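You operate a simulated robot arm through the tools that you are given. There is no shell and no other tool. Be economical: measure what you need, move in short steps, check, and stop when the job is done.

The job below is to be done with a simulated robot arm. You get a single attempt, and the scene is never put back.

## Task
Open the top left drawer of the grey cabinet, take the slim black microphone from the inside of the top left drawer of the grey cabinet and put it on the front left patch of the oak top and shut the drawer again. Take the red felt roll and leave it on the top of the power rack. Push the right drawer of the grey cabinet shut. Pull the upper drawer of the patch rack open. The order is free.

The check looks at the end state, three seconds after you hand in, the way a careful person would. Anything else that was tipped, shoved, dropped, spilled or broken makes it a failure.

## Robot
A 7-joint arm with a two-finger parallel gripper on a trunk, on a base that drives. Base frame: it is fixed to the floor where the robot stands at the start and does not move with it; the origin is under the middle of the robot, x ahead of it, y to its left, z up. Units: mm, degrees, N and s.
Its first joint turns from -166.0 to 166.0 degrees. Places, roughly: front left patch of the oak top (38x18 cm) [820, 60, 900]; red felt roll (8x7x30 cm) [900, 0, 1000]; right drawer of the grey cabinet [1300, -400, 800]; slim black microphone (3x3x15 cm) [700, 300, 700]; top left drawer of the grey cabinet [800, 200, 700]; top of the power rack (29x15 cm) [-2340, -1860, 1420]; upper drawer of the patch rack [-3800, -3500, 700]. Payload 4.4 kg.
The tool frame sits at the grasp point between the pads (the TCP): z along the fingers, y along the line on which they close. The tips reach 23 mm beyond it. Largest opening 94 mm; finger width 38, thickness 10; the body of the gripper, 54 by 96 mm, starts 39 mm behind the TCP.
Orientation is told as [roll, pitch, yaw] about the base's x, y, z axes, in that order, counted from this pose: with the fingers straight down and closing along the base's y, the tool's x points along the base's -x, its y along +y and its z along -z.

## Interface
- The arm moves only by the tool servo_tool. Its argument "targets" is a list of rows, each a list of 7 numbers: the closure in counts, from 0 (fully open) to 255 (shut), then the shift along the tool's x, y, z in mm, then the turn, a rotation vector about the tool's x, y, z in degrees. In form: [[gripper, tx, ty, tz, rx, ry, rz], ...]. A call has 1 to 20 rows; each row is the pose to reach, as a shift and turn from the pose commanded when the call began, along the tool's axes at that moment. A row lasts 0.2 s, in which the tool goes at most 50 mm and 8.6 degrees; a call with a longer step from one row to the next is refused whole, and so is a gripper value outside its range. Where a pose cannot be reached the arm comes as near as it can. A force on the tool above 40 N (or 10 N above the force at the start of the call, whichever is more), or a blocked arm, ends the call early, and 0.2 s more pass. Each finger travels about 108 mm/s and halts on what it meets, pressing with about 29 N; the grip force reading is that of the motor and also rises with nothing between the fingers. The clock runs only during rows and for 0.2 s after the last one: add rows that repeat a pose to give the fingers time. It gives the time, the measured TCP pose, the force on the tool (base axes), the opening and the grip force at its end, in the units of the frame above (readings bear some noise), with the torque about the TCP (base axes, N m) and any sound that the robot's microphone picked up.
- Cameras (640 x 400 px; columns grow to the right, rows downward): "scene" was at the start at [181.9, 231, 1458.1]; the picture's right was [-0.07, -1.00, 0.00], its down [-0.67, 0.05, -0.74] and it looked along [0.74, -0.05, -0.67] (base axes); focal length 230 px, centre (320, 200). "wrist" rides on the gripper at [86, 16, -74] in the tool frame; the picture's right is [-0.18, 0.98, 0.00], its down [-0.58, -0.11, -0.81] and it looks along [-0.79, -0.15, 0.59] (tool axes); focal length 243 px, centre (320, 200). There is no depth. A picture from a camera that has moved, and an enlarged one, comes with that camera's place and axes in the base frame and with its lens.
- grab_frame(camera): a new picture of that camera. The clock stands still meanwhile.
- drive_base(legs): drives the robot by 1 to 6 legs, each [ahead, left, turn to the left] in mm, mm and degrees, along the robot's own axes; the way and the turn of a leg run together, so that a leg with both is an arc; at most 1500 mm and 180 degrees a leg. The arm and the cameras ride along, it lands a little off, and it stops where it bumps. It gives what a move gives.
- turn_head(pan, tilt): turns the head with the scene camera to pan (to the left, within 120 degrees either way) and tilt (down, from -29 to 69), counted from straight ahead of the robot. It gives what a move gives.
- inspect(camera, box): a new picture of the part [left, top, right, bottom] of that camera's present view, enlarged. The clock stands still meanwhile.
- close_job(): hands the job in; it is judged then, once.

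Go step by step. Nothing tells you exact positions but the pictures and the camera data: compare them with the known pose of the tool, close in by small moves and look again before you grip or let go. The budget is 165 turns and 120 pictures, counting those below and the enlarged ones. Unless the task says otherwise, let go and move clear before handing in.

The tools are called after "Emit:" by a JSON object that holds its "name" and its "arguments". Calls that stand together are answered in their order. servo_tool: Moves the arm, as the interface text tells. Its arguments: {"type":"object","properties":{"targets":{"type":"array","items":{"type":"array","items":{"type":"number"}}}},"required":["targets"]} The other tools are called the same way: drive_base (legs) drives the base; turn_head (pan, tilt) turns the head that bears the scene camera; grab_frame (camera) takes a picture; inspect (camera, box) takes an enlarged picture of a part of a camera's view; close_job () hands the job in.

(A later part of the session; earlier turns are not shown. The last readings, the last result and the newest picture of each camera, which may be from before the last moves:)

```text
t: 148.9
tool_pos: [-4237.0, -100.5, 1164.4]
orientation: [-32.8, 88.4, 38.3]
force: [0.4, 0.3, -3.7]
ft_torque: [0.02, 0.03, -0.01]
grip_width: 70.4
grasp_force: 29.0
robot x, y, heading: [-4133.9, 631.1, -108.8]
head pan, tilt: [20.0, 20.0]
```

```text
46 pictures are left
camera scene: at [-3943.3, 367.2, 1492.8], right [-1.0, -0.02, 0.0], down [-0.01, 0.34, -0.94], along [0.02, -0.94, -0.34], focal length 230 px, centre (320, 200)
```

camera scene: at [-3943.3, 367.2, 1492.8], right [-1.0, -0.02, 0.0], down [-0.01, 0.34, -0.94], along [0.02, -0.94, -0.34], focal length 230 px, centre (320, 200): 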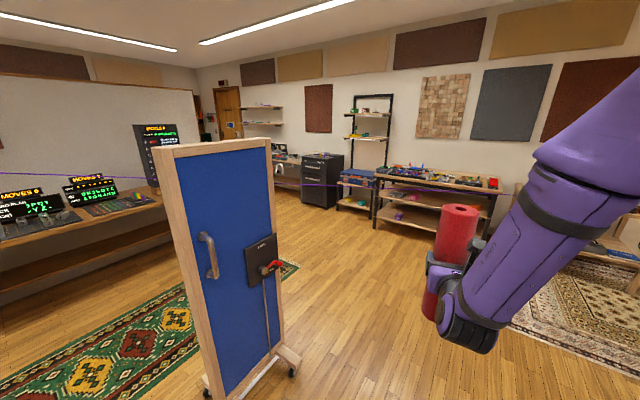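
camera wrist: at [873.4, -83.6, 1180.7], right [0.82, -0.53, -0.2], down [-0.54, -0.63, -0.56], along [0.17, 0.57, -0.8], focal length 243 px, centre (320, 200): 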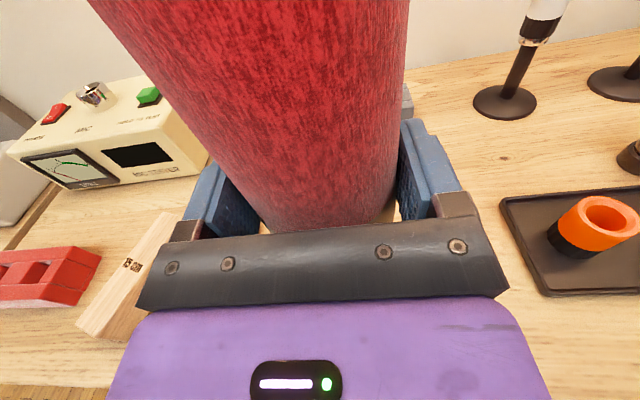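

The purple line seems to extend past the blue door. I'll zoom in to understand where it runs.

Emit:
{"name": "inspect", "arguments": {"camera": "scene", "box": [240, 90, 520, 265]}}

Emit:
{"name": "inspect", "arguments": {"camera": "scene", "box": [0, 100, 240, 250]}}

```text
2.29 times, centred on (380, 178) of scene
camera zoom: at [-3943.3, 367.2, 1492.8], right [-1.0, -0.02, 0.0], down [-0.01, 0.34, -0.94], along [0.02, -0.94, -0.34], focal length 524 px, centre (183, 251)
```

zoom: 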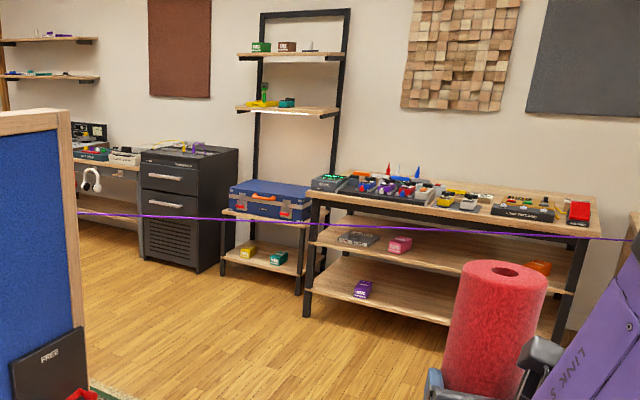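

```text
2.67 times, centred on (120, 175) of scene
camera zoom: at [-3943.3, 367.2, 1492.8], right [-1.0, -0.02, 0.0], down [-0.01, 0.34, -0.94], along [0.02, -0.94, -0.34], focal length 612 px, centre (853, 267)
```

zoom: 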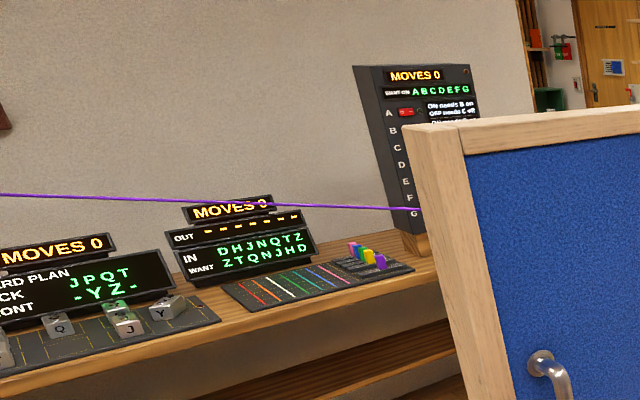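

Emit:
{"name": "turn_head", "arguments": {"pan": -25, "tilt": 20}}

Emit:
{"name": "grab_frame", "arguments": {"camera": "scene"}}

Emit:
{"name": "turn_head", "arguments": {"pan": 60, "tilt": 15}}

Emit:
{"name": "grab_frame", "arguments": {"camera": "scene"}}

```text
t: 150.1
tool_pos: [-4235.4, -99.8, 1163.7]
orientation: [-33.0, 88.5, 38.1]
force: [-0.1, -0.3, -2.6]
ft_torque: [0.02, 0.0, -0.01]
grip_width: 70.3
grasp_force: 28.8
robot x, y, heading: [-4135.0, 628.5, -108.9]
head pan, tilt: [-25.0, 20.0]
```

```text
43 pictures are left
camera scene: at [-4009.6, 393.0, 1492.8], right [-0.72, 0.69, 0.0], down [0.24, 0.25, -0.94], along [-0.65, -0.68, -0.34], focal length 230 px, centre (320, 200)
```

scene: 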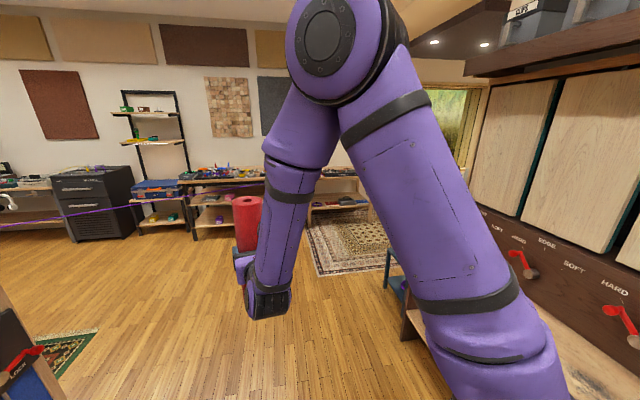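

```text
t: 151.7
tool_pos: [-4237.0, -100.8, 1164.3]
orientation: [-32.8, 88.6, 38.0]
force: [0.1, -0.6, -3.0]
ft_torque: [0.01, -0.04, 0.0]
grip_width: 70.1
grasp_force: 28.8
robot x, y, heading: [-4133.3, 628.9, -109.1]
head pan, tilt: [60.0, 15.0]
```

```text
42 pictures are left
camera scene: at [-3883.7, 389.9, 1501.0], right [-0.75, -0.66, 0.0], down [-0.17, 0.2, -0.97], along [0.64, -0.73, -0.26], focal length 230 px, centre (320, 200)
```

scene: 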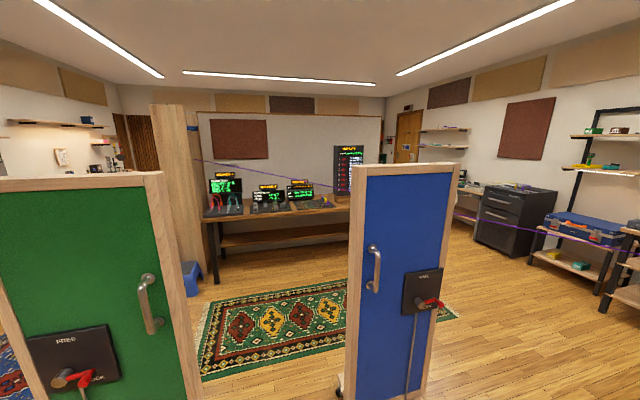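

The purple line is a rope strung at roughly 1.05–1.25 m right across this bay, between me and both racks. I won't cross it; I'll go back and around through the grey-rug side, past the other end of the partition.

Emit:
{"name": "drive_base", "arguments": {"legs": [[0, 0, 141], [1500, 0, 0], [315, 0, 0], [0, 0, -72], [1500, 0, 0], [180, 0, 0]]}}

Emit:
{"name": "turn_head", "arguments": {"pan": 0, "tilt": 20}}

Emit:
{"name": "grab_frame", "arguments": {"camera": "scene"}}

```text
t: 177.8
tool_pos: [-745.7, -38.6, 1163.0]
orientation: [-32.7, 88.4, 103.0]
force: [-0.5, -0.3, -3.9]
ft_torque: [0.03, 0.05, -0.02]
grip_width: 70.4
grasp_force: 29.1
robot x, y, heading: [-1361.3, 363.2, -44.2]
head pan, tilt: [60.0, 15.0]
```

```text
t: 179.1
tool_pos: [-745.0, -39.3, 1164.7]
orientation: [-32.8, 88.4, 102.9]
force: [-0.1, 0.3, -2.6]
ft_torque: [0.03, 0.01, -0.02]
grip_width: 70.1
grasp_force: 29.3
robot x, y, heading: [-1361.4, 369.3, -44.0]
head pan, tilt: [0.0, 20.0]
```

```text
41 pictures are left
camera scene: at [-1059.2, 402.3, 1492.8], right [-0.7, -0.72, 0.0], down [-0.25, 0.24, -0.94], along [0.68, -0.65, -0.34], focal length 230 px, centre (320, 200)
```

scene: 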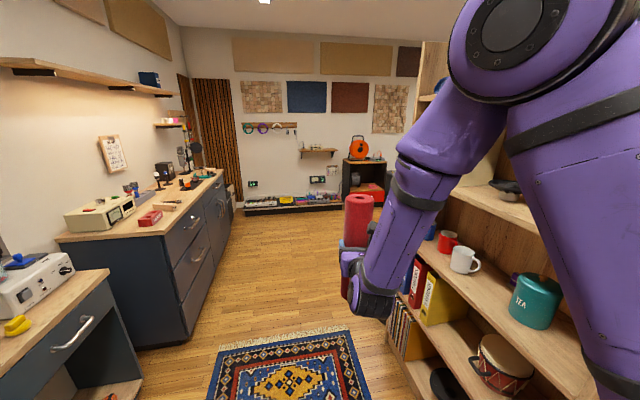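

The cabinet side is back in view; the bookcase is on the right. I'll straighten, shift left, drive along the cabinet, then turn to face down the grey-rug side.

Emit:
{"name": "drive_base", "arguments": {"legs": [[0, 0, 12], [0, 180, 0], [1500, 0, 0], [800, 0, 0], [0, 0, -91]]}}

Emit:
{"name": "turn_head", "arguments": {"pan": 10, "tilt": 22}}

Emit:
{"name": "grab_frame", "arguments": {"camera": "scene"}}

```text
t: 196.3
tool_pos: [414.2, -1402.2, 1163.5]
orientation: [-32.6, 88.4, 23.6]
force: [-0.1, 0.1, -3.6]
ft_torque: [0.02, -0.01, 0.03]
grip_width: 69.9
grasp_force: 29.2
robot x, y, heading: [699.9, -723.7, -123.5]
head pan, tilt: [0.0, 20.0]
```

```text
t: 197.0
tool_pos: [415.0, -1401.8, 1163.5]
orientation: [-32.5, 88.4, 23.7]
force: [-0.1, -0.4, -3.2]
ft_torque: [0.02, -0.04, 0.0]
grip_width: 69.9
grasp_force: 28.8
robot x, y, heading: [702.1, -725.9, -123.6]
head pan, tilt: [10.0, 22.0]
```

```text
40 pictures are left
camera scene: at [801.6, -1019.5, 1489.6], right [-0.92, 0.4, 0.0], down [0.15, 0.34, -0.93], along [-0.37, -0.85, -0.37], focal length 230 px, centre (320, 200)
```

scene: 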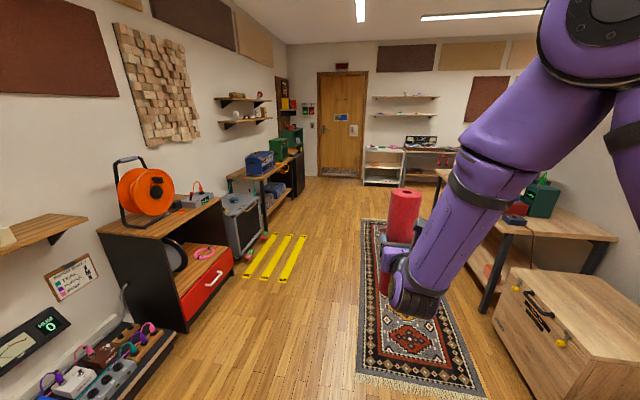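

The lane down the grey rug is clear. Driving straight along it.

Emit:
{"name": "drive_base", "arguments": {"legs": [[1500, 0, 0], [1500, 0, 0], [800, 0, 0]]}}

Emit:
{"name": "turn_head", "arguments": {"pan": -60, "tilt": 20}}

Emit:
{"name": "grab_frame", "arguments": {"camera": "scene"}}

Emit:
{"name": "turn_head", "arguments": {"pan": 0, "tilt": 30}}

Emit:
{"name": "grab_frame", "arguments": {"camera": "scene"}}

```text
t: 215.6
tool_pos: [-1861.4, -4527.1, 1162.7]
orientation: [-32.6, 88.4, 20.4]
force: [-0.1, -0.2, -3.7]
ft_torque: [0.06, -0.02, 0.03]
grip_width: 69.8
grasp_force: 29.0
robot x, y, heading: [-1537.4, -3866.9, -126.8]
head pan, tilt: [10.0, 22.0]
```

```text
t: 217.0
tool_pos: [-1862.1, -4526.1, 1163.8]
orientation: [-32.6, 88.5, 20.4]
force: [0.1, -0.2, -3.7]
ft_torque: [0.04, -0.06, 0.0]
grip_width: 69.3
grasp_force: 29.1
robot x, y, heading: [-1535.7, -3862.1, -127.0]
head pan, tilt: [-60.0, 20.0]
```

```text
39 pictures are left
camera scene: at [-1502.8, -4073.7, 1492.8], right [0.12, 0.99, 0.0], down [0.34, -0.04, -0.94], along [-0.93, 0.11, -0.34], focal length 230 px, centre (320, 200)
```

scene: 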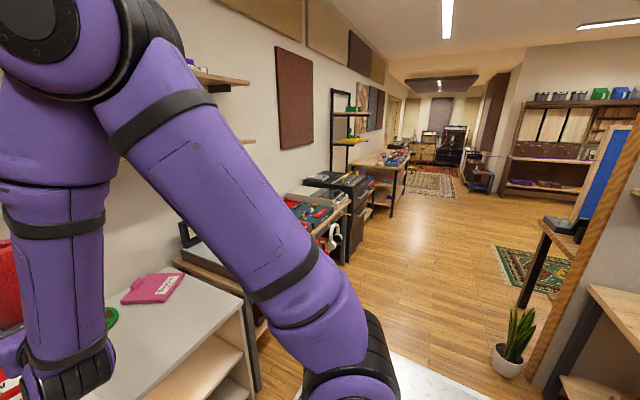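

```text
t: 218.3
tool_pos: [-1860.8, -4525.9, 1164.0]
orientation: [-32.6, 88.4, 20.3]
force: [0.2, -0.9, -2.1]
ft_torque: [0.06, -0.01, -0.03]
grip_width: 69.7
grasp_force: 28.7
robot x, y, heading: [-1536.6, -3866.9, -127.1]
head pan, tilt: [0.0, 30.0]
```

```text
38 pictures are left
camera scene: at [-1464.7, -4157.1, 1476.8], right [-0.8, 0.6, 0.0], down [0.3, 0.4, -0.87], along [-0.52, -0.69, -0.5], focal length 230 px, centre (320, 200)
```

scene: 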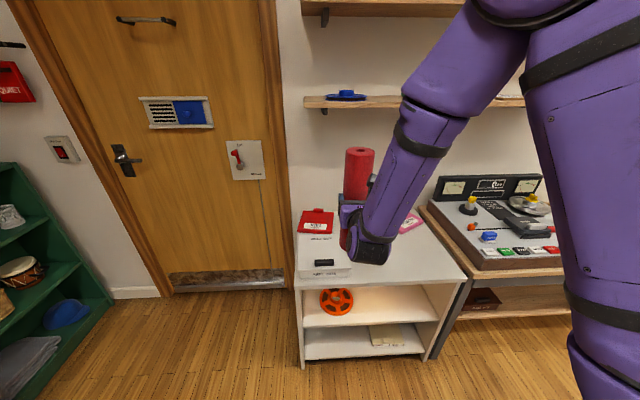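

I'm at the end of the lane with furniture ahead, and the passage to the other bay is on my right. I'll back off, raise the roll well above table level, then turn right and look.

Emit:
{"name": "drive_base", "arguments": {"legs": [[-300, 0, 0]]}}

Emit:
{"name": "servo_tool", "arguments": {"targets": [[255, 40, 0, 0, 0, 0, 0], [255, 80, 0, 0, 0, 0, 0], [255, 120, 0, 0, 0, 0, 0], [255, 160, 0, 0, 0, 0, 0], [255, 200, 0, 0, 0, 0, 0], [255, 240, 0, 0, 0, 0, 0], [255, 280, 0, 0, 0, 0, 0]]}}

Emit:
{"name": "drive_base", "arguments": {"legs": [[0, 0, -86], [0, 500, 0]]}}

Emit:
{"name": "turn_head", "arguments": {"pan": 0, "tilt": 25}}

Emit:
{"name": "grab_frame", "arguments": {"camera": "scene"}}

```text
t: 220.3
tool_pos: [-1687.3, -4289.6, 1164.2]
orientation: [-32.7, 88.4, 19.9]
force: [-0.7, -0.6, -3.1]
ft_torque: [0.06, -0.06, 0.01]
grip_width: 69.8
grasp_force: 29.8
robot x, y, heading: [-1359.2, -3631.2, -127.2]
head pan, tilt: [0.0, 30.0]
```

```text
t: 221.9
tool_pos: [-1693.2, -4292.9, 1443.6]
orientation: [-31.2, 88.4, 21.5]
force: [-1.3, -0.6, -3.7]
ft_torque: [-0.02, 0.01, 0.0]
grip_width: 69.4
grasp_force: 29.3
robot x, y, heading: [-1359.9, -3628.4, -127.2]
head pan, tilt: [0.0, 30.0]
```

```text
t: 228.6
tool_pos: [-2320.0, -3752.0, 1444.5]
orientation: [-32.5, 88.4, -66.7]
force: [0.0, 0.0, -2.7]
ft_torque: [-0.02, -0.03, 0.01]
grip_width: 69.4
grasp_force: 28.9
robot x, y, heading: [-1639.6, -4045.9, 146.1]
head pan, tilt: [0.0, 30.0]
```

```text
t: 229.2
tool_pos: [-2321.2, -3752.7, 1444.2]
orientation: [-32.3, 88.4, -66.4]
force: [0.6, -0.5, -4.0]
ft_torque: [-0.03, 0.01, -0.03]
grip_width: 69.5
grasp_force: 29.2
robot x, y, heading: [-1639.6, -4047.5, 146.1]
head pan, tilt: [0.0, 25.0]
```

```text
37 pictures are left
camera scene: at [-1931.6, -4133.2, 1484.7], right [0.56, 0.83, 0.0], down [0.35, -0.24, -0.91], along [-0.75, 0.5, -0.42], focal length 230 px, centre (320, 200)
```

scene: 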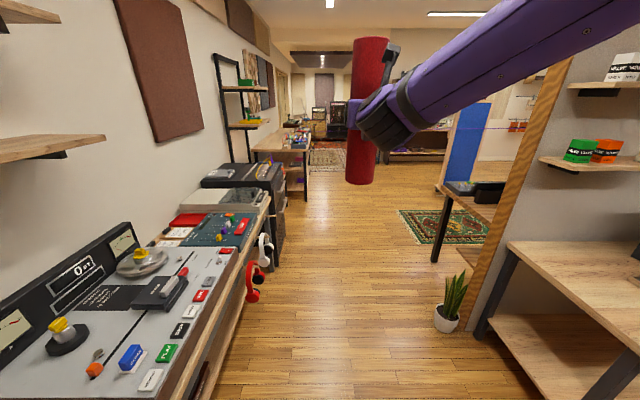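

The passage is clear between the plant and the console table. I'll drive through, then swing right to face the power rack.

Emit:
{"name": "drive_base", "arguments": {"legs": [[1500, 0, 0], [1230, 0, 0], [0, 0, -166]]}}

Emit:
{"name": "turn_head", "arguments": {"pan": 15, "tilt": 15}}

Emit:
{"name": "grab_frame", "arguments": {"camera": "scene"}}

```text
t: 249.3
tool_pos: [-3170.2, -2595.5, 1445.3]
orientation: [-32.6, 88.4, 127.3]
force: [-0.5, -0.1, -3.4]
ft_torque: [0.0, 0.02, -0.02]
grip_width: 68.9
grasp_force: 28.7
robot x, y, heading: [-3901.8, -2475.1, -20.0]
head pan, tilt: [0.0, 25.0]
```

```text
t: 250.1
tool_pos: [-3169.4, -2595.2, 1445.6]
orientation: [-32.3, 88.4, 127.6]
force: [-0.1, 0.1, -3.0]
ft_torque: [0.01, 0.06, 0.02]
grip_width: 68.7
grasp_force: 28.6
robot x, y, heading: [-3899.0, -2473.4, -20.0]
head pan, tilt: [15.0, 15.0]
```

```text
36 pictures are left
camera scene: at [-3636.2, -2292.7, 1500.9], right [-0.09, -1.0, 0.0], down [-0.26, 0.02, -0.97], along [0.96, -0.08, -0.26], focal length 230 px, centre (320, 200)
```

scene: 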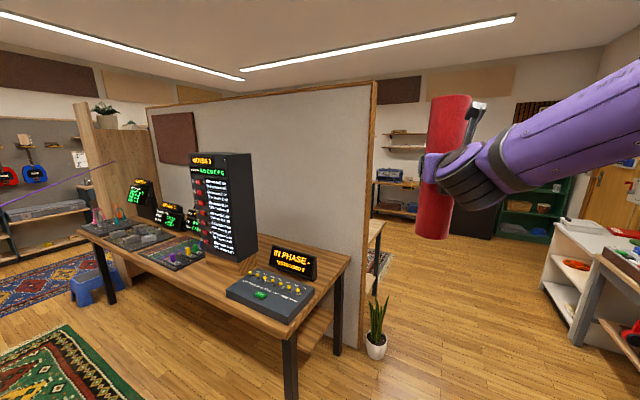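

Emit:
{"name": "inspect", "arguments": {"camera": "scene", "box": [170, 130, 290, 205]}}

```text
5.33 times, centred on (230, 168) of scene
camera zoom: at [-3636.2, -2292.7, 1500.9], right [-0.09, -1.0, 0.0], down [-0.26, 0.02, -0.97], along [0.96, -0.08, -0.26], focal length 1224 px, centre (800, 373)
```

zoom: 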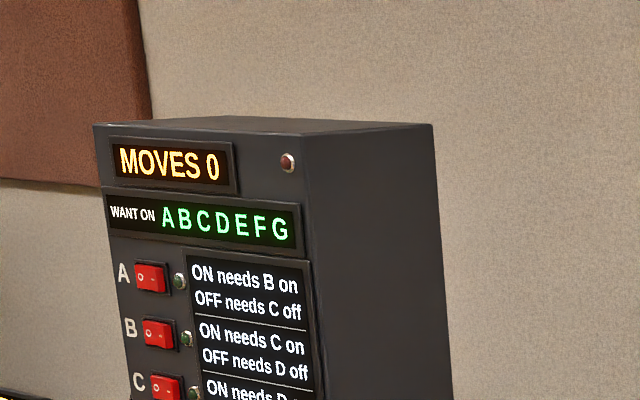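

The front face is the 29 cm side facing me; I place the rack top's centre at about (-2411, -1879) at z≈1422. I'll raise the roll, slide left, and move most of the way in.

Emit:
{"name": "servo_tool", "arguments": {"targets": [[255, 40, 0, 0, 0, 0, 0], [255, 80, 0, 0, 0, 0, 0], [255, 120, 0, 0, 0, 0, 0], [255, 160, 0, 0, 0, 0, 0], [255, 200, 0, 0, 0, 0, 0], [255, 225, 0, 0, 0, 0, 0]]}}

Emit:
{"name": "drive_base", "arguments": {"legs": [[0, 930, 0], [250, 0, 0]]}}

Emit:
{"name": "turn_head", "arguments": {"pan": -10, "tilt": 5}}

Emit:
{"name": "grab_frame", "arguments": {"camera": "scene"}}

Emit:
{"name": "grab_frame", "arguments": {"camera": "wrist"}}

```text
t: 251.5
tool_pos: [-3165.7, -2598.7, 1670.8]
orientation: [-30.5, 88.4, 129.5]
force: [0.1, -0.5, -3.2]
ft_torque: [0.0, 0.02, -0.02]
grip_width: 68.7
grasp_force: 29.1
robot x, y, heading: [-3897.9, -2471.9, -19.5]
head pan, tilt: [15.0, 15.0]
```

```text
t: 257.7
tool_pos: [-2620.8, -1803.5, 1670.0]
orientation: [-32.6, 88.4, 127.1]
force: [-0.9, 0.2, -4.0]
ft_torque: [0.02, 0.06, 0.01]
grip_width: 68.4
grasp_force: 29.2
robot x, y, heading: [-3353.2, -1674.0, -20.1]
head pan, tilt: [15.0, 15.0]
```

```text
t: 258.6
tool_pos: [-2620.5, -1802.7, 1670.1]
orientation: [-32.3, 88.5, 127.4]
force: [0.3, -0.1, -3.5]
ft_torque: [0.04, 0.08, 0.04]
grip_width: 68.8
grasp_force: 29.2
robot x, y, heading: [-3354.6, -1675.0, -20.2]
head pan, tilt: [-10.0, 5.0]
```

```text
34 pictures are left
camera scene: at [-3102.6, -1533.5, 1517.1], right [-0.5, -0.87, 0.0], down [-0.08, 0.04, -1.0], along [0.86, -0.5, -0.09], focal length 230 px, centre (320, 200)
```

scene: 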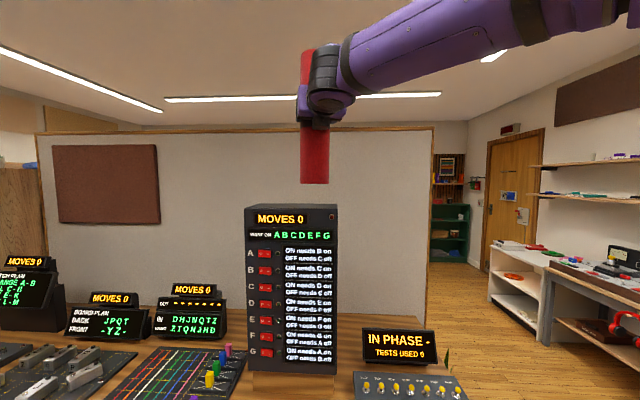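

```text
33 pictures are left
camera wrist: at [-2694.1, -1795.1, 1759.7], right [-0.34, -0.92, -0.2], down [-0.73, 0.39, -0.56], along [0.59, -0.05, -0.8], focal length 243 px, centre (320, 200)
```

wrist: 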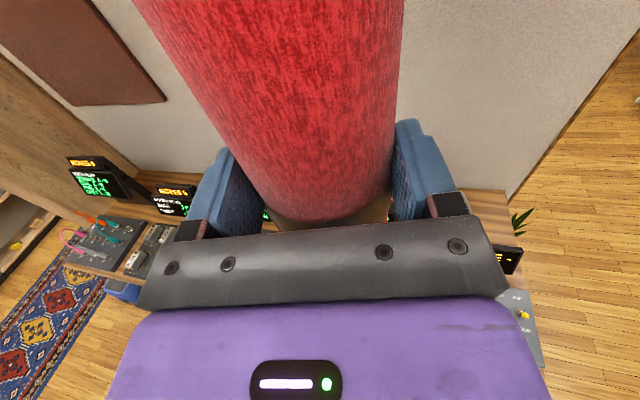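

The rack top centre now measures about (-2375, -1860), z≈1428, and the roll's underside is at about 1507. I'll move the roll over the top with the arm.

Emit:
{"name": "servo_tool", "arguments": {"targets": [[255, 0, -5, 40, 0, 0, 0], [255, 0, -10, 80, 0, 0, 0], [255, 0, -16, 120, 0, 0, 0], [255, 0, -21, 160, 0, 0, 0], [255, 0, -26, 200, 0, 0, 0], [255, 0, -31, 236, 0, 0, 0], [255, 0, -31, 236, 0, 0, 0]]}}

Emit:
{"name": "inspect", "arguments": {"camera": "scene", "box": [200, 90, 400, 215]}}

Emit:
{"name": "grab_frame", "arguments": {"camera": "wrist"}}

```text
t: 260.2
tool_pos: [-2386.8, -1852.4, 1662.4]
orientation: [-31.1, 88.4, 128.5]
force: [0.5, 0.4, -4.5]
ft_torque: [0.01, 0.04, -0.01]
grip_width: 68.5
grasp_force: 28.3
robot x, y, heading: [-3355.1, -1675.9, -20.0]
head pan, tilt: [-10.0, 5.0]
```

```text
3.20 times, centred on (300, 152) of scene
camera zoom: at [-3102.3, -1533.6, 1517.1], right [-0.5, -0.87, 0.0], down [-0.08, 0.04, -1.0], along [0.86, -0.5, -0.09], focal length 734 px, centre (384, 352)
```

zoom: 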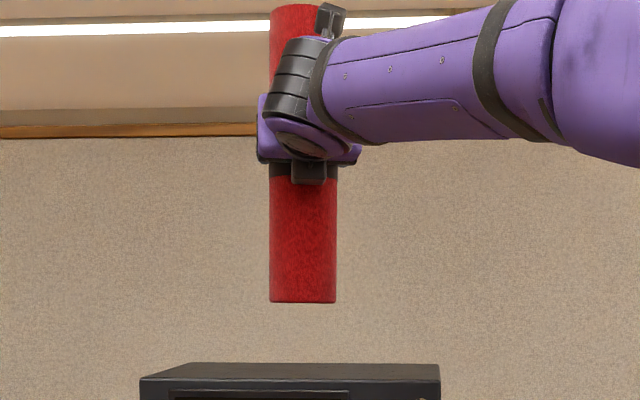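

```text
31 pictures are left
camera wrist: at [-2460.2, -1845.8, 1753.4], right [-0.34, -0.92, -0.2], down [-0.73, 0.39, -0.56], along [0.59, -0.05, -0.8], focal length 243 px, centre (320, 200)
```

wrist: 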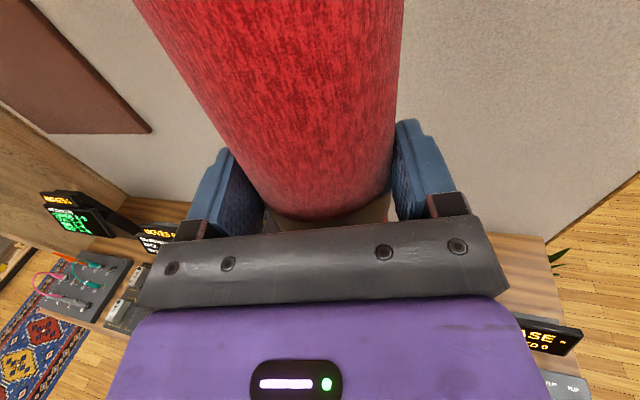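

The roll is centred over the rack top (both at the same column and depth), 73 mm above it. Lowering, slowly at the end.

Emit:
{"name": "servo_tool", "arguments": {"targets": [[255, -20, 0, 0, 0, 0, 0], [255, -40, 0, 0, 0, 0, 0], [255, -55, 0, 0, 0, 0, 0], [255, -62, 0, 0, 0, 0, 0]]}}

Emit:
{"name": "inspect", "arguments": {"camera": "scene", "box": [200, 90, 400, 215]}}

```text
t: 261.2
tool_pos: [-2390.2, -1854.9, 1603.5]
orientation: [-34.0, 88.4, 125.8]
force: [-0.4, 0.7, -3.2]
ft_torque: [0.01, 0.04, 0.0]
grip_width: 68.4
grasp_force: 29.0
robot x, y, heading: [-3355.3, -1674.1, -19.9]
head pan, tilt: [-10.0, 5.0]
```

```text
3.20 times, centred on (300, 152) of scene
camera zoom: at [-3102.5, -1533.6, 1517.2], right [-0.5, -0.87, 0.0], down [-0.08, 0.04, -1.0], along [0.86, -0.5, -0.09], focal length 734 px, centre (384, 352)
```

zoom: 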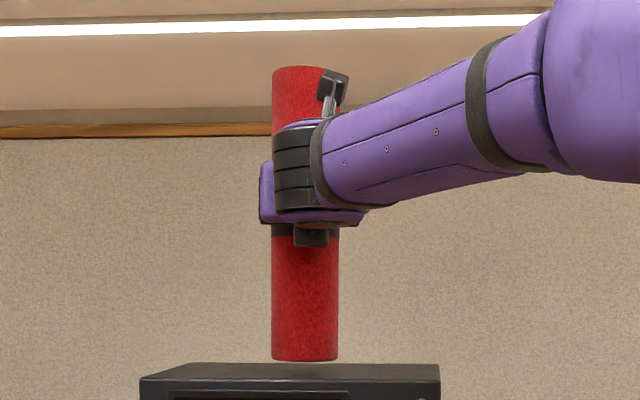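

Emit:
{"name": "servo_tool", "arguments": {"targets": [[255, -4, 0, 0, 0, 0, 0], [255, -8, 0, 0, 0, 0, 0], [255, -11, 0, 0, 0, 0, 0], [255, -13, 0, 0, 0, 0, 0]]}}

```text
t: 262.2
tool_pos: [-2388.9, -1854.5, 1589.8]
orientation: [-32.4, 88.4, 127.2]
force: [0.0, -0.7, -3.2]
ft_torque: [0.04, 0.07, 0.01]
grip_width: 68.2
grasp_force: 29.0
robot x, y, heading: [-3352.9, -1676.9, -20.5]
head pan, tilt: [-10.0, 5.0]
```

Emit:
{"name": "servo_tool", "arguments": {"targets": [[255, -2, 0, 0, 0, 0, 0], [255, -3.5, 0, 0, 0, 0, 0], [255, -5, 0, 0, 0, 0, 0]]}}

Emit:
{"name": "inspect", "arguments": {"camera": "scene", "box": [220, 150, 380, 250]}}

```text
t: 263.0
tool_pos: [-2390.8, -1854.2, 1589.6]
orientation: [-40.1, 88.5, 119.4]
force: [4.5, -0.2, 22.5]
ft_torque: [-0.75, -0.86, 0.1]
grip_width: 68.2
grasp_force: 28.7
robot x, y, heading: [-3357.1, -1683.5, -20.0]
head pan, tilt: [-10.0, 5.0]
```

```text
4.00 times, centred on (300, 200) of scene
camera zoom: at [-3103.4, -1533.2, 1517.3], right [-0.5, -0.87, 0.0], down [-0.07, 0.04, -1.0], along [0.86, -0.5, -0.09], focal length 918 px, centre (400, 200)
```

zoom: 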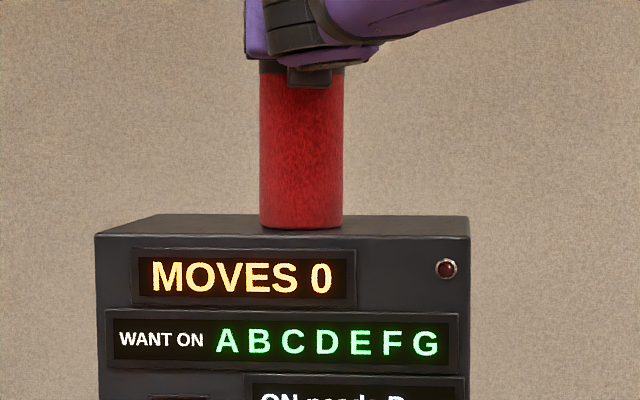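

It's standing centred on the rack top with slight preload. I'll ease up 2 mm and open the fingers slowly.

Emit:
{"name": "servo_tool", "arguments": {"targets": [[255, 2, 0, 0, 0, 0, 0], [230, 3, 0, 0, 0, 0, 0], [200, 3, 0, 0, 0, 0, 0], [150, 3, 0, 0, 0, 0, 0], [80, 3, 0, 0, 0, 0, 0], [0, 3, 0, 0, 0, 0, 0], [0, 3, 0, 0, 0, 0, 0], [0, 3, 0, 0, 0, 0, 0]]}}

Emit:
{"name": "grab_frame", "arguments": {"camera": "wrist"}}

Emit:
{"name": "inspect", "arguments": {"camera": "scene", "box": [200, 90, 400, 215]}}

```text
t: 264.8
tool_pos: [-2389.9, -1854.7, 1588.4]
orientation: [-32.2, 88.3, 127.4]
force: [0.6, 0.4, -1.0]
ft_torque: [0.04, 0.01, 0.01]
grip_width: 94.0
grasp_force: 0.1
robot x, y, heading: [-3354.4, -1674.1, -19.9]
head pan, tilt: [-10.0, 5.0]
```

```text
28 pictures are left
camera wrist: at [-2462.9, -1845.7, 1678.1], right [-0.34, -0.92, -0.2], down [-0.73, 0.39, -0.56], along [0.59, -0.05, -0.8], focal length 243 px, centre (320, 200)
```

wrist: 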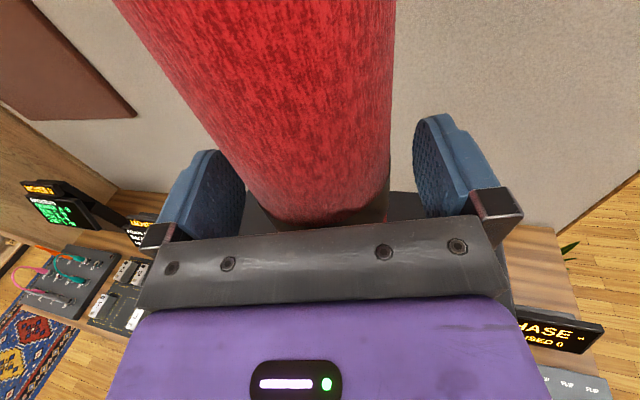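

```text
3.20 times, centred on (300, 152) of scene
camera zoom: at [-3102.7, -1533.6, 1517.2], right [-0.5, -0.87, 0.0], down [-0.08, 0.04, -1.0], along [0.86, -0.5, -0.09], focal length 734 px, centre (384, 352)
```

zoom: 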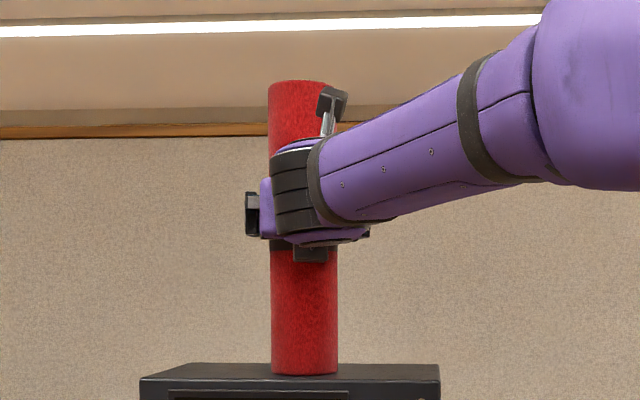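

The roll stands on its own. I'll back the fingers straight out.

Emit:
{"name": "servo_tool", "arguments": {"targets": [[0, 0, 2, -15, 0, 0, 0], [0, 0, 2, -35, 0, 0, 0], [0, 0, 2, -65, 0, 0, 0], [0, 0, 2, -105, 0, 0, 0], [0, 0, 2, -150, 0, 0, 0], [0, 0, 2, -200, 0, 0, 0]]}}

Emit:
{"name": "drive_base", "arguments": {"legs": [[-250, 0, 0], [0, -930, 0]]}}

Emit:
{"name": "turn_head", "arguments": {"pan": -115, "tilt": 25}}

Emit:
{"name": "grab_frame", "arguments": {"camera": "scene"}}

```text
t: 266.2
tool_pos: [-2576.3, -1784.7, 1587.7]
orientation: [-29.8, 88.4, 129.9]
force: [0.7, -0.6, -1.2]
ft_torque: [0.0, -0.04, -0.06]
grip_width: 94.0
grasp_force: 0.1
robot x, y, heading: [-3353.4, -1676.4, -20.1]
head pan, tilt: [-10.0, 5.0]
```

```text
t: 272.6
tool_pos: [-3120.1, -2558.6, 1589.5]
orientation: [-32.6, 88.5, 128.9]
force: [0.8, 0.1, -0.9]
ft_torque: [0.03, 0.01, -0.01]
grip_width: 94.0
grasp_force: 0.0
robot x, y, heading: [-3901.2, -2471.2, -18.4]
head pan, tilt: [-10.0, 5.0]
```

```text
t: 274.4
tool_pos: [-3120.7, -2557.9, 1589.0]
orientation: [-32.5, 88.4, 128.9]
force: [-1.0, 0.0, -1.3]
ft_torque: [-0.01, -0.01, -0.01]
grip_width: 93.6
grasp_force: 0.1
robot x, y, heading: [-3904.8, -2472.5, -18.3]
head pan, tilt: [-115.0, 25.0]
```

```text
26 pictures are left
camera scene: at [-3797.5, -2344.3, 1484.8], right [-0.73, 0.69, 0.0], down [0.29, 0.31, -0.91], along [-0.62, -0.66, -0.42], focal length 230 px, centre (320, 200)
```

scene: 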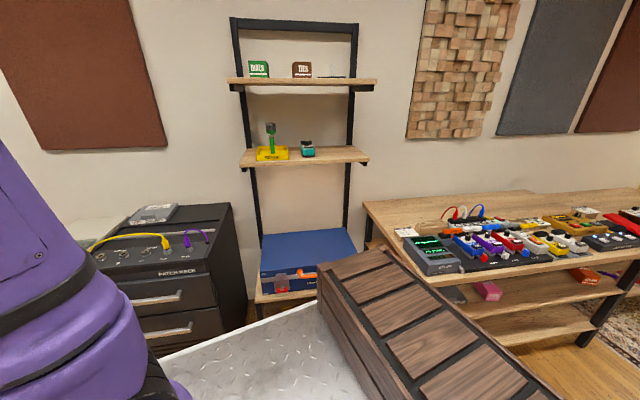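

The patch rack is at my right: upper handle at about (-3776, -3332), its front facing the room. I'll reposition squarely in front of it, turning in two steps to keep clear of the ladder shelf.

Emit:
{"name": "drive_base", "arguments": {"legs": [[0, 0, -50], [325, 0, 0], [0, 539, 0], [0, 0, -55]]}}

Emit:
{"name": "turn_head", "arguments": {"pan": -5, "tilt": 40}}

Emit:
{"name": "grab_frame", "arguments": {"camera": "scene"}}

Emit:
{"name": "grab_frame", "arguments": {"camera": "wrist"}}

```text
t: 283.9
tool_pos: [-3547.9, -3307.9, 1589.6]
orientation: [-32.5, 88.3, 25.6]
force: [0.5, -0.5, -0.4]
ft_torque: [0.0, -0.04, 0.0]
grip_width: 94.1
grasp_force: 0.0
robot x, y, heading: [-3282.1, -2568.9, -121.8]
head pan, tilt: [-115.0, 25.0]
```

```text
t: 285.8
tool_pos: [-3547.9, -3308.5, 1589.4]
orientation: [-32.4, 88.4, 25.7]
force: [0.3, -0.1, -0.7]
ft_torque: [-0.03, 0.0, -0.03]
grip_width: 94.3
grasp_force: 0.0
robot x, y, heading: [-3283.7, -2568.9, -121.7]
head pan, tilt: [-5.0, 40.0]
```

```text
25 pictures are left
camera scene: at [-3187.9, -2842.2, 1461.4], right [-0.8, 0.6, 0.0], down [0.38, 0.51, -0.77], along [-0.46, -0.61, -0.64], focal length 230 px, centre (320, 200)
```

scene: 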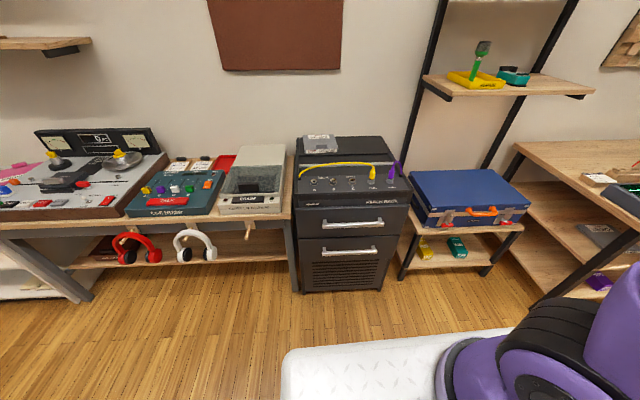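

```text
24 pictures are left
camera wrist: at [-3523.5, -3237.4, 1678.8], right [-0.83, 0.52, -0.2], down [0.53, 0.63, -0.56], along [-0.17, -0.57, -0.8], focal length 243 px, centre (320, 200)
```

wrist: 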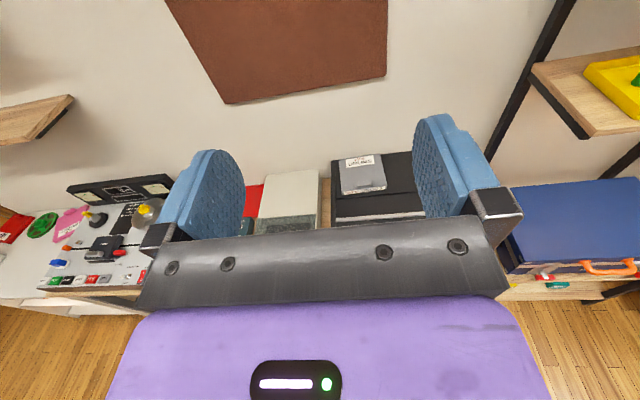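

The upper handle triangulates to (-3776, -3354, 682). I'll turn the tool to the 45° handle grip while lowering in front of the rack.

Emit:
{"name": "servo_tool", "arguments": {"targets": [[0, -42, 12, -8, -2.5, -2.5, 6.1], [0, -84, 24, -15, -5, -5, 12.1], [0, -126, 35, -23, -7.5, -7.5, 18.2], [0, -168, 47, -31, -10.1, -10.1, 24.3], [0, -210, 59, -39, -12.6, -12.6, 30.3], [0, -252, 71, -46, -15.1, -15.1, 36.4], [40, -295, 83, -54, -17.6, -17.6, 42.5], [80, -337, 94, -62, -20.1, -20.1, 48.5], [128, -379, 106, -69, -22.6, -22.6, 54.6], [128, -421, 118, -77, -25.1, -25.1, 60.6], [128, -463, 130, -85, -27.7, -27.7, 66.7], [128, -505, 141, -93, -30.2, -30.2, 72.8], [128, -547, 153, -100, -32.7, -32.7, 78.8], [128, -589, 165, -108, -35.2, -35.2, 84.9], [128, -589, 165, -108, -35.2, -35.2, 84.9]]}}

Emit:
{"name": "grab_frame", "arguments": {"camera": "scene"}}

Emit:
{"name": "grab_frame", "arguments": {"camera": "wrist"}}

```text
t: 289.0
tool_pos: [-3627.0, -3150.6, 996.4]
orientation: [-43.6, -1.0, -32.0]
force: [0.3, -0.9, -0.4]
ft_torque: [-0.02, -0.01, 0.01]
grip_width: 46.7
grasp_force: 0.1
out of reach, approached as far as the arm can: row 12, 13, 14, 15
robot x, y, heading: [-3282.5, -2567.0, -121.5]
head pan, tilt: [-5.0, 40.0]
```

```text
23 pictures are left
camera scene: at [-3187.7, -2842.1, 1461.4], right [-0.8, 0.6, 0.0], down [0.38, 0.52, -0.77], along [-0.46, -0.61, -0.64], focal length 230 px, centre (320, 200)
```

scene: 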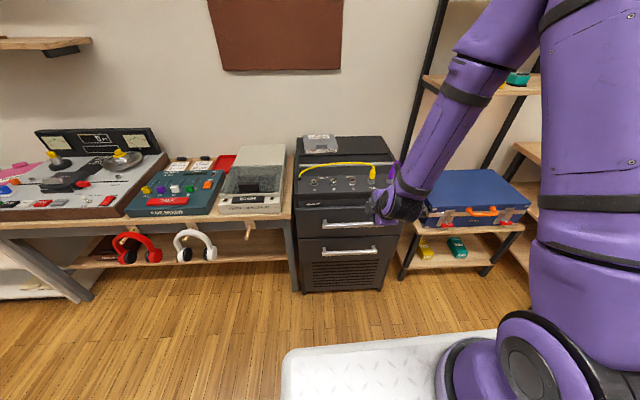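

```text
22 pictures are left
camera wrist: at [-3667.2, -3051.3, 1040.7], right [0.54, 0.5, -0.68], down [0.74, 0.1, 0.67], along [0.4, -0.86, -0.31], focal length 243 px, centre (320, 200)
```

wrist: 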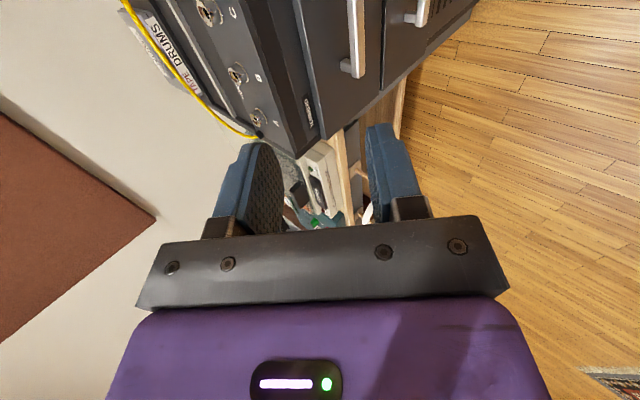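

The tool faces the rack with the handle ahead and below. Moving to the pre-grasp point.

Emit:
{"name": "servo_tool", "arguments": {"targets": [[128, 3, 5, 39, 0, 0, 0], [128, 5, 10, 79, 0, 0, 0], [128, 8, 15, 118, 0, 0, 0], [128, 11, 20, 158, 0, 0, 0], [128, 13, 25, 197, 0, 0, 0], [128, 16, 30, 237, 0, 0, 0], [128, 18, 35, 276, 0, 0, 0], [128, 18, 35, 276, 0, 0, 0]]}}

Emit:
{"name": "grab_frame", "arguments": {"camera": "wrist"}}

Emit:
{"name": "inspect", "arguments": {"camera": "scene", "box": [260, 120, 460, 280]}}

```text
t: 290.8
tool_pos: [-3724.1, -3281.4, 775.9]
orientation: [-43.7, -0.8, -31.9]
force: [-0.8, -0.4, -0.4]
ft_torque: [-0.01, -0.04, 0.02]
grip_width: 46.8
grasp_force: 0.0
robot x, y, heading: [-3280.9, -2568.4, -121.8]
head pan, tilt: [-5.0, 40.0]
```

```text
21 pictures are left
camera wrist: at [-3763.8, -3181.6, 819.0], right [0.54, 0.5, -0.68], down [0.74, 0.1, 0.67], along [0.4, -0.86, -0.31], focal length 243 px, centre (320, 200)
```

wrist: 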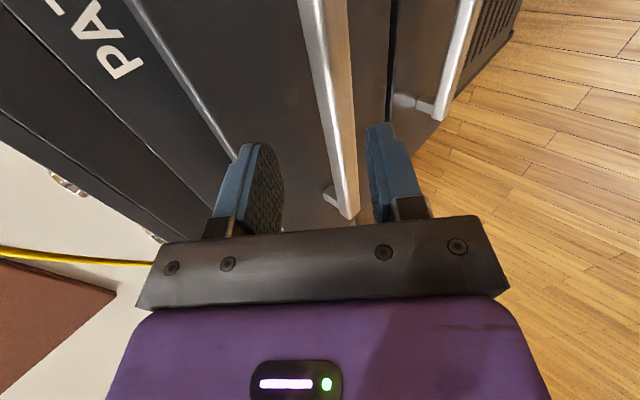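

```text
2.50 times, centred on (360, 200) of scene
camera zoom: at [-3187.9, -2842.2, 1461.4], right [-0.8, 0.6, 0.0], down [0.38, 0.52, -0.77], along [-0.46, -0.61, -0.64], focal length 574 px, centre (220, 200)
```

zoom: 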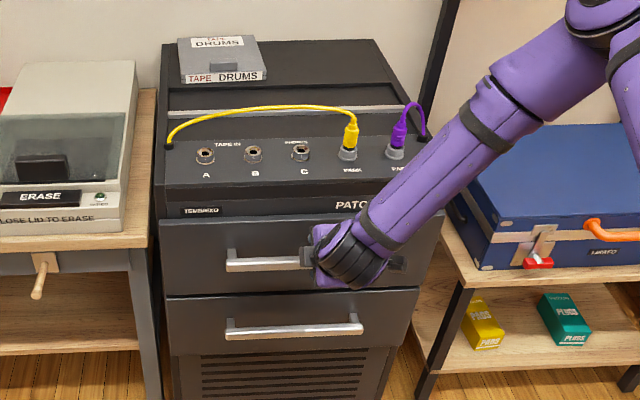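

The bar runs between the fingers, about 6 mm towards the outer one. I'll correct and advance most of the way.

Emit:
{"name": "servo_tool", "arguments": {"targets": [[128, 0, 6, 20, 0, 0, 0], [128, 0, 6, 45, 0, 0, 0], [128, 0, 6, 70, 0, 0, 0], [128, 0, 6, 90, 0, 0, 0]]}}

Emit:
{"name": "grab_frame", "arguments": {"camera": "wrist"}}

```text
t: 291.7
tool_pos: [-3746.6, -3315.7, 719.4]
orientation: [-43.5, -0.9, -32.1]
force: [7.0, 15.2, 15.1]
ft_torque: [-0.44, 0.64, -0.42]
grip_width: 46.1
grasp_force: 0.1
robot x, y, heading: [-3284.2, -2564.4, -121.6]
head pan, tilt: [-5.0, 40.0]
stopped in row 4: the force on the tool passed its limit at 62 N (the readings are from after the stop); the commanded pose is now the measured one
```

```text
19 pictures are left
camera wrist: at [-3786.2, -3216.2, 762.8], right [0.54, 0.5, -0.67], down [0.74, 0.1, 0.67], along [0.4, -0.86, -0.31], focal length 243 px, centre (320, 200)
```

wrist: 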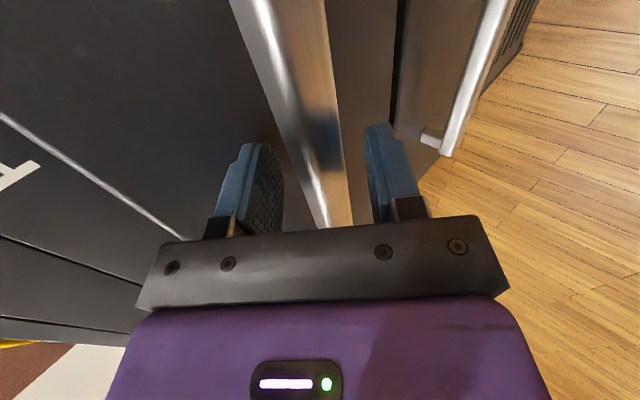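

The outer edge of the inner finger touched the drawer face, so the bar is already between the fingertips. I'll back off 3 mm, close, and see what's gripped.

Emit:
{"name": "servo_tool", "arguments": {"targets": [[128, 0, 0, -3, 0, 0, 0], [160, 0, 0, -3, 0, 0, 0], [160, 0, -2, 2, 0, 0, 0], [160, 0, -2, 6, 0, 0, 0], [255, 0, -2, 6, 0, 0, 0], [255, 0, -2, 6, 0, 0, 0], [255, 0, -2, 6, 0, 0, 0]]}}

Emit:
{"name": "grab_frame", "arguments": {"camera": "wrist"}}

```text
t: 293.3
tool_pos: [-3748.4, -3320.7, 713.0]
orientation: [-43.4, -0.9, -32.0]
force: [7.9, 8.1, -11.2]
ft_torque: [-0.6, -1.27, -1.47]
grip_width: 27.8
grasp_force: 44.7
robot x, y, heading: [-3284.6, -2566.7, -121.6]
head pan, tilt: [-5.0, 40.0]
```

```text
18 pictures are left
camera wrist: at [-3789.1, -3220.5, 756.9], right [0.54, 0.5, -0.67], down [0.74, 0.1, 0.67], along [0.4, -0.86, -0.32], focal length 243 px, centre (320, 200)
```

wrist: 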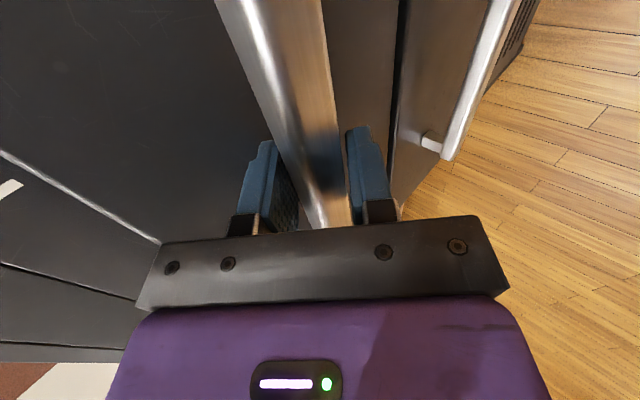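

Gripped on the bar (27.8 mm across its diagonal). Pulling straight out.

Emit:
{"name": "servo_tool", "arguments": {"targets": [[255, 0, 6, -6, 0, 0, 0], [255, 0, 13, -12, 0, 0, 0], [255, 0, 20, -19, 0, 0, 0], [255, 0, 29, -28, 0, 0, 0], [255, 0, 40, -38, 0, 0, 0]]}}

Emit:
{"name": "inspect", "arguments": {"camera": "scene", "box": [260, 120, 460, 280]}}

```text
t: 294.3
tool_pos: [-3727.0, -3287.6, 714.2]
orientation: [-43.1, -1.0, -32.1]
force: [3.2, -1.1, -10.0]
ft_torque: [-0.56, -1.4, -1.47]
grip_width: 28.1
grasp_force: 45.1
robot x, y, heading: [-3286.6, -2567.6, -121.8]
head pan, tilt: [-5.0, 40.0]
stopped in row 5: the force on the tool passed its limit at 42 N (the readings are from after the stop); the commanded pose is now the measured one
```

```text
2.50 times, centred on (360, 200) of scene
camera zoom: at [-3187.9, -2842.7, 1461.4], right [-0.8, 0.6, 0.0], down [0.38, 0.52, -0.77], along [-0.46, -0.61, -0.64], focal length 574 px, centre (220, 200)
```

zoom: 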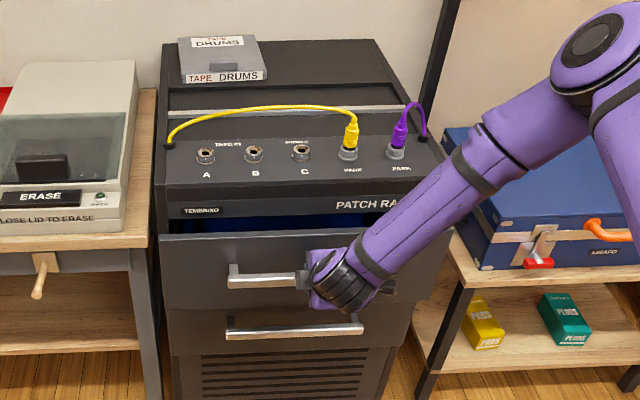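

The upper drawer is moving, open about 40 mm. I'll continue pulling more slowly.

Emit:
{"name": "servo_tool", "arguments": {"targets": [[255, 0, 5, -5, 0, 0, 0], [255, 0, 11, -10, 0, 0, 0], [255, 0, 17, -16, 0, 0, 0], [255, 0, 23, -22, 0, 0, 0], [255, 0, 29, -28, 0, 0, 0], [255, 0, 36, -34, 0, 0, 0], [255, 0, 43, -41, 0, 0, 0], [255, 0, 51, -48, 0, 0, 0], [255, 0, 58, -55, 0, 0, 0], [255, 0, 65, -62, 0, 0, 0]]}}

```text
t: 295.8
tool_pos: [-3704.7, -3251.6, 715.1]
orientation: [-43.0, -1.1, -31.6]
force: [4.3, -2.6, -11.6]
ft_torque: [-0.83, -1.79, -0.82]
grip_width: 28.1
grasp_force: 44.5
out of reach, approached as far as the arm can: row 6, 7
robot x, y, heading: [-3283.1, -2565.9, -121.8]
head pan, tilt: [-5.0, 40.0]
stopped in row 7: the force on the tool passed its limit at 57 N (the readings are from after the stop); the commanded pose is now the measured one
```

The arm itself is at its limit here, so I'll keep the grip and let the base back up slowly to pull the drawer further.

Emit:
{"name": "drive_base", "arguments": {"legs": [[-60, 0, 0]]}}

Emit:
{"name": "inspect", "arguments": {"camera": "scene", "box": [240, 100, 480, 300]}}

```text
t: 296.7
tool_pos: [-3671.6, -3200.7, 714.8]
orientation: [-43.1, -1.1, -31.4]
force: [20.3, -14.3, -26.9]
ft_torque: [-0.61, -1.19, -1.15]
grip_width: 28.4
grasp_force: 44.7
robot x, y, heading: [-3253.1, -2513.3, -121.7]
head pan, tilt: [-5.0, 40.0]
```

```text
2.00 times, centred on (360, 200) of scene
camera zoom: at [-3155.1, -2792.0, 1461.2], right [-0.8, 0.6, 0.0], down [0.38, 0.52, -0.77], along [-0.46, -0.61, -0.64], focal length 459 px, centre (240, 200)
```

zoom: 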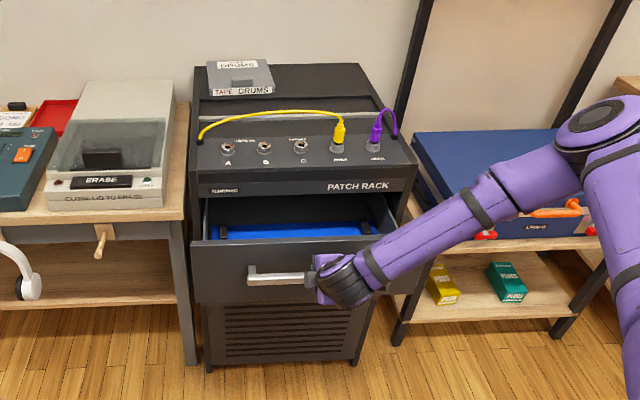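

Open about 140 mm. I'll go on with a slight left correction to relieve the side load.

Emit:
{"name": "drive_base", "arguments": {"legs": [[-50, 5, 0]]}}

Emit:
{"name": "drive_base", "arguments": {"legs": [[-40, 1, 0]]}}

Emit:
{"name": "inspect", "arguments": {"camera": "scene", "box": [240, 100, 480, 300]}}

```text
t: 297.6
tool_pos: [-3643.4, -3159.8, 713.9]
orientation: [-43.2, -0.9, -31.7]
force: [-27.1, 15.5, -5.8]
ft_torque: [-0.29, -0.8, -1.58]
grip_width: 28.2
grasp_force: 45.4
robot x, y, heading: [-3222.2, -2475.4, -121.7]
head pan, tilt: [-5.0, 40.0]
```

```text
t: 298.5
tool_pos: [-3620.6, -3128.8, 714.2]
orientation: [-43.1, -0.9, -31.7]
force: [6.0, -5.4, -3.4]
ft_torque: [-0.42, -1.0, -1.41]
grip_width: 28.5
grasp_force: 45.8
robot x, y, heading: [-3199.7, -2443.1, -121.9]
head pan, tilt: [-5.0, 40.0]
```

```text
2.00 times, centred on (360, 200) of scene
camera zoom: at [-3103.6, -2718.6, 1461.4], right [-0.8, 0.6, 0.0], down [0.38, 0.52, -0.77], along [-0.46, -0.61, -0.64], focal length 459 px, centre (240, 200)
```

zoom: 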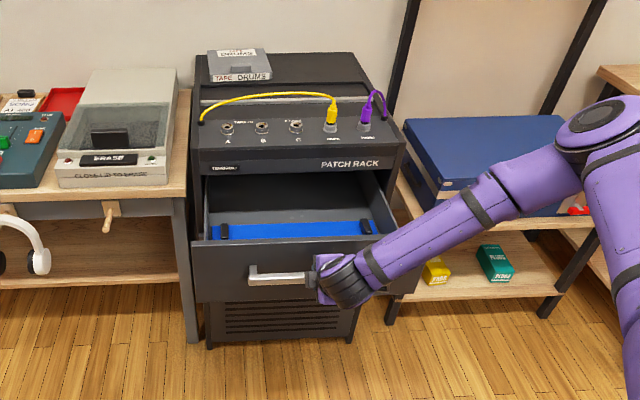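

Open about 230 mm now. One more short pull to find the stop.

Emit:
{"name": "drive_base", "arguments": {"legs": [[-30, 0, 0]]}}

```text
t: 299.3
tool_pos: [-3616.0, -3118.5, 714.9]
orientation: [-42.8, -1.6, -31.5]
force: [1.3, 0.3, 2.4]
ft_torque: [-0.45, -0.99, -1.33]
grip_width: 27.9
grasp_force: 45.3
robot x, y, heading: [-3195.9, -2436.4, -121.9]
head pan, tilt: [-5.0, 40.0]
stopped in leg 1: the robot was blocked; the commanded pose is now the measured one
```

It's against its stop (about 240 mm). Releasing with a small opening and backing off.

Emit:
{"name": "servo_tool", "arguments": {"targets": [[200, 0, 0, 0, 0, 0, 0], [158, 0, 0, 0, 0, 0, 0], [158, 0, 0, 0, 0, 0, 0], [158, 0, 1, -10, 0, 0, 0], [158, 0, 2, -25, 0, 0, 0], [158, 0, 2, -50, 0, 0, 0], [158, 0, 0, -85, 0, 0, 0], [158, 0, -10, -120, 0, 0, 0]]}}

Emit:
{"name": "grab_frame", "arguments": {"camera": "scene"}}

```text
t: 301.1
tool_pos: [-3580.2, -3051.7, 809.3]
orientation: [-42.8, -1.5, -31.6]
force: [0.3, -0.3, 0.4]
ft_torque: [-0.01, -0.03, -0.03]
grip_width: 35.7
grasp_force: 0.1
robot x, y, heading: [-3192.7, -2436.3, -122.0]
head pan, tilt: [-5.0, 40.0]
```

```text
14 pictures are left
camera scene: at [-3101.3, -2711.3, 1461.4], right [-0.8, 0.6, 0.0], down [0.39, 0.51, -0.77], along [-0.46, -0.61, -0.64], focal length 230 px, centre (320, 200)
```

scene: 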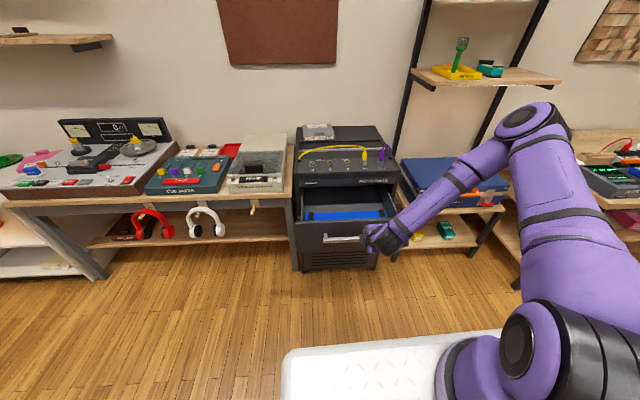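

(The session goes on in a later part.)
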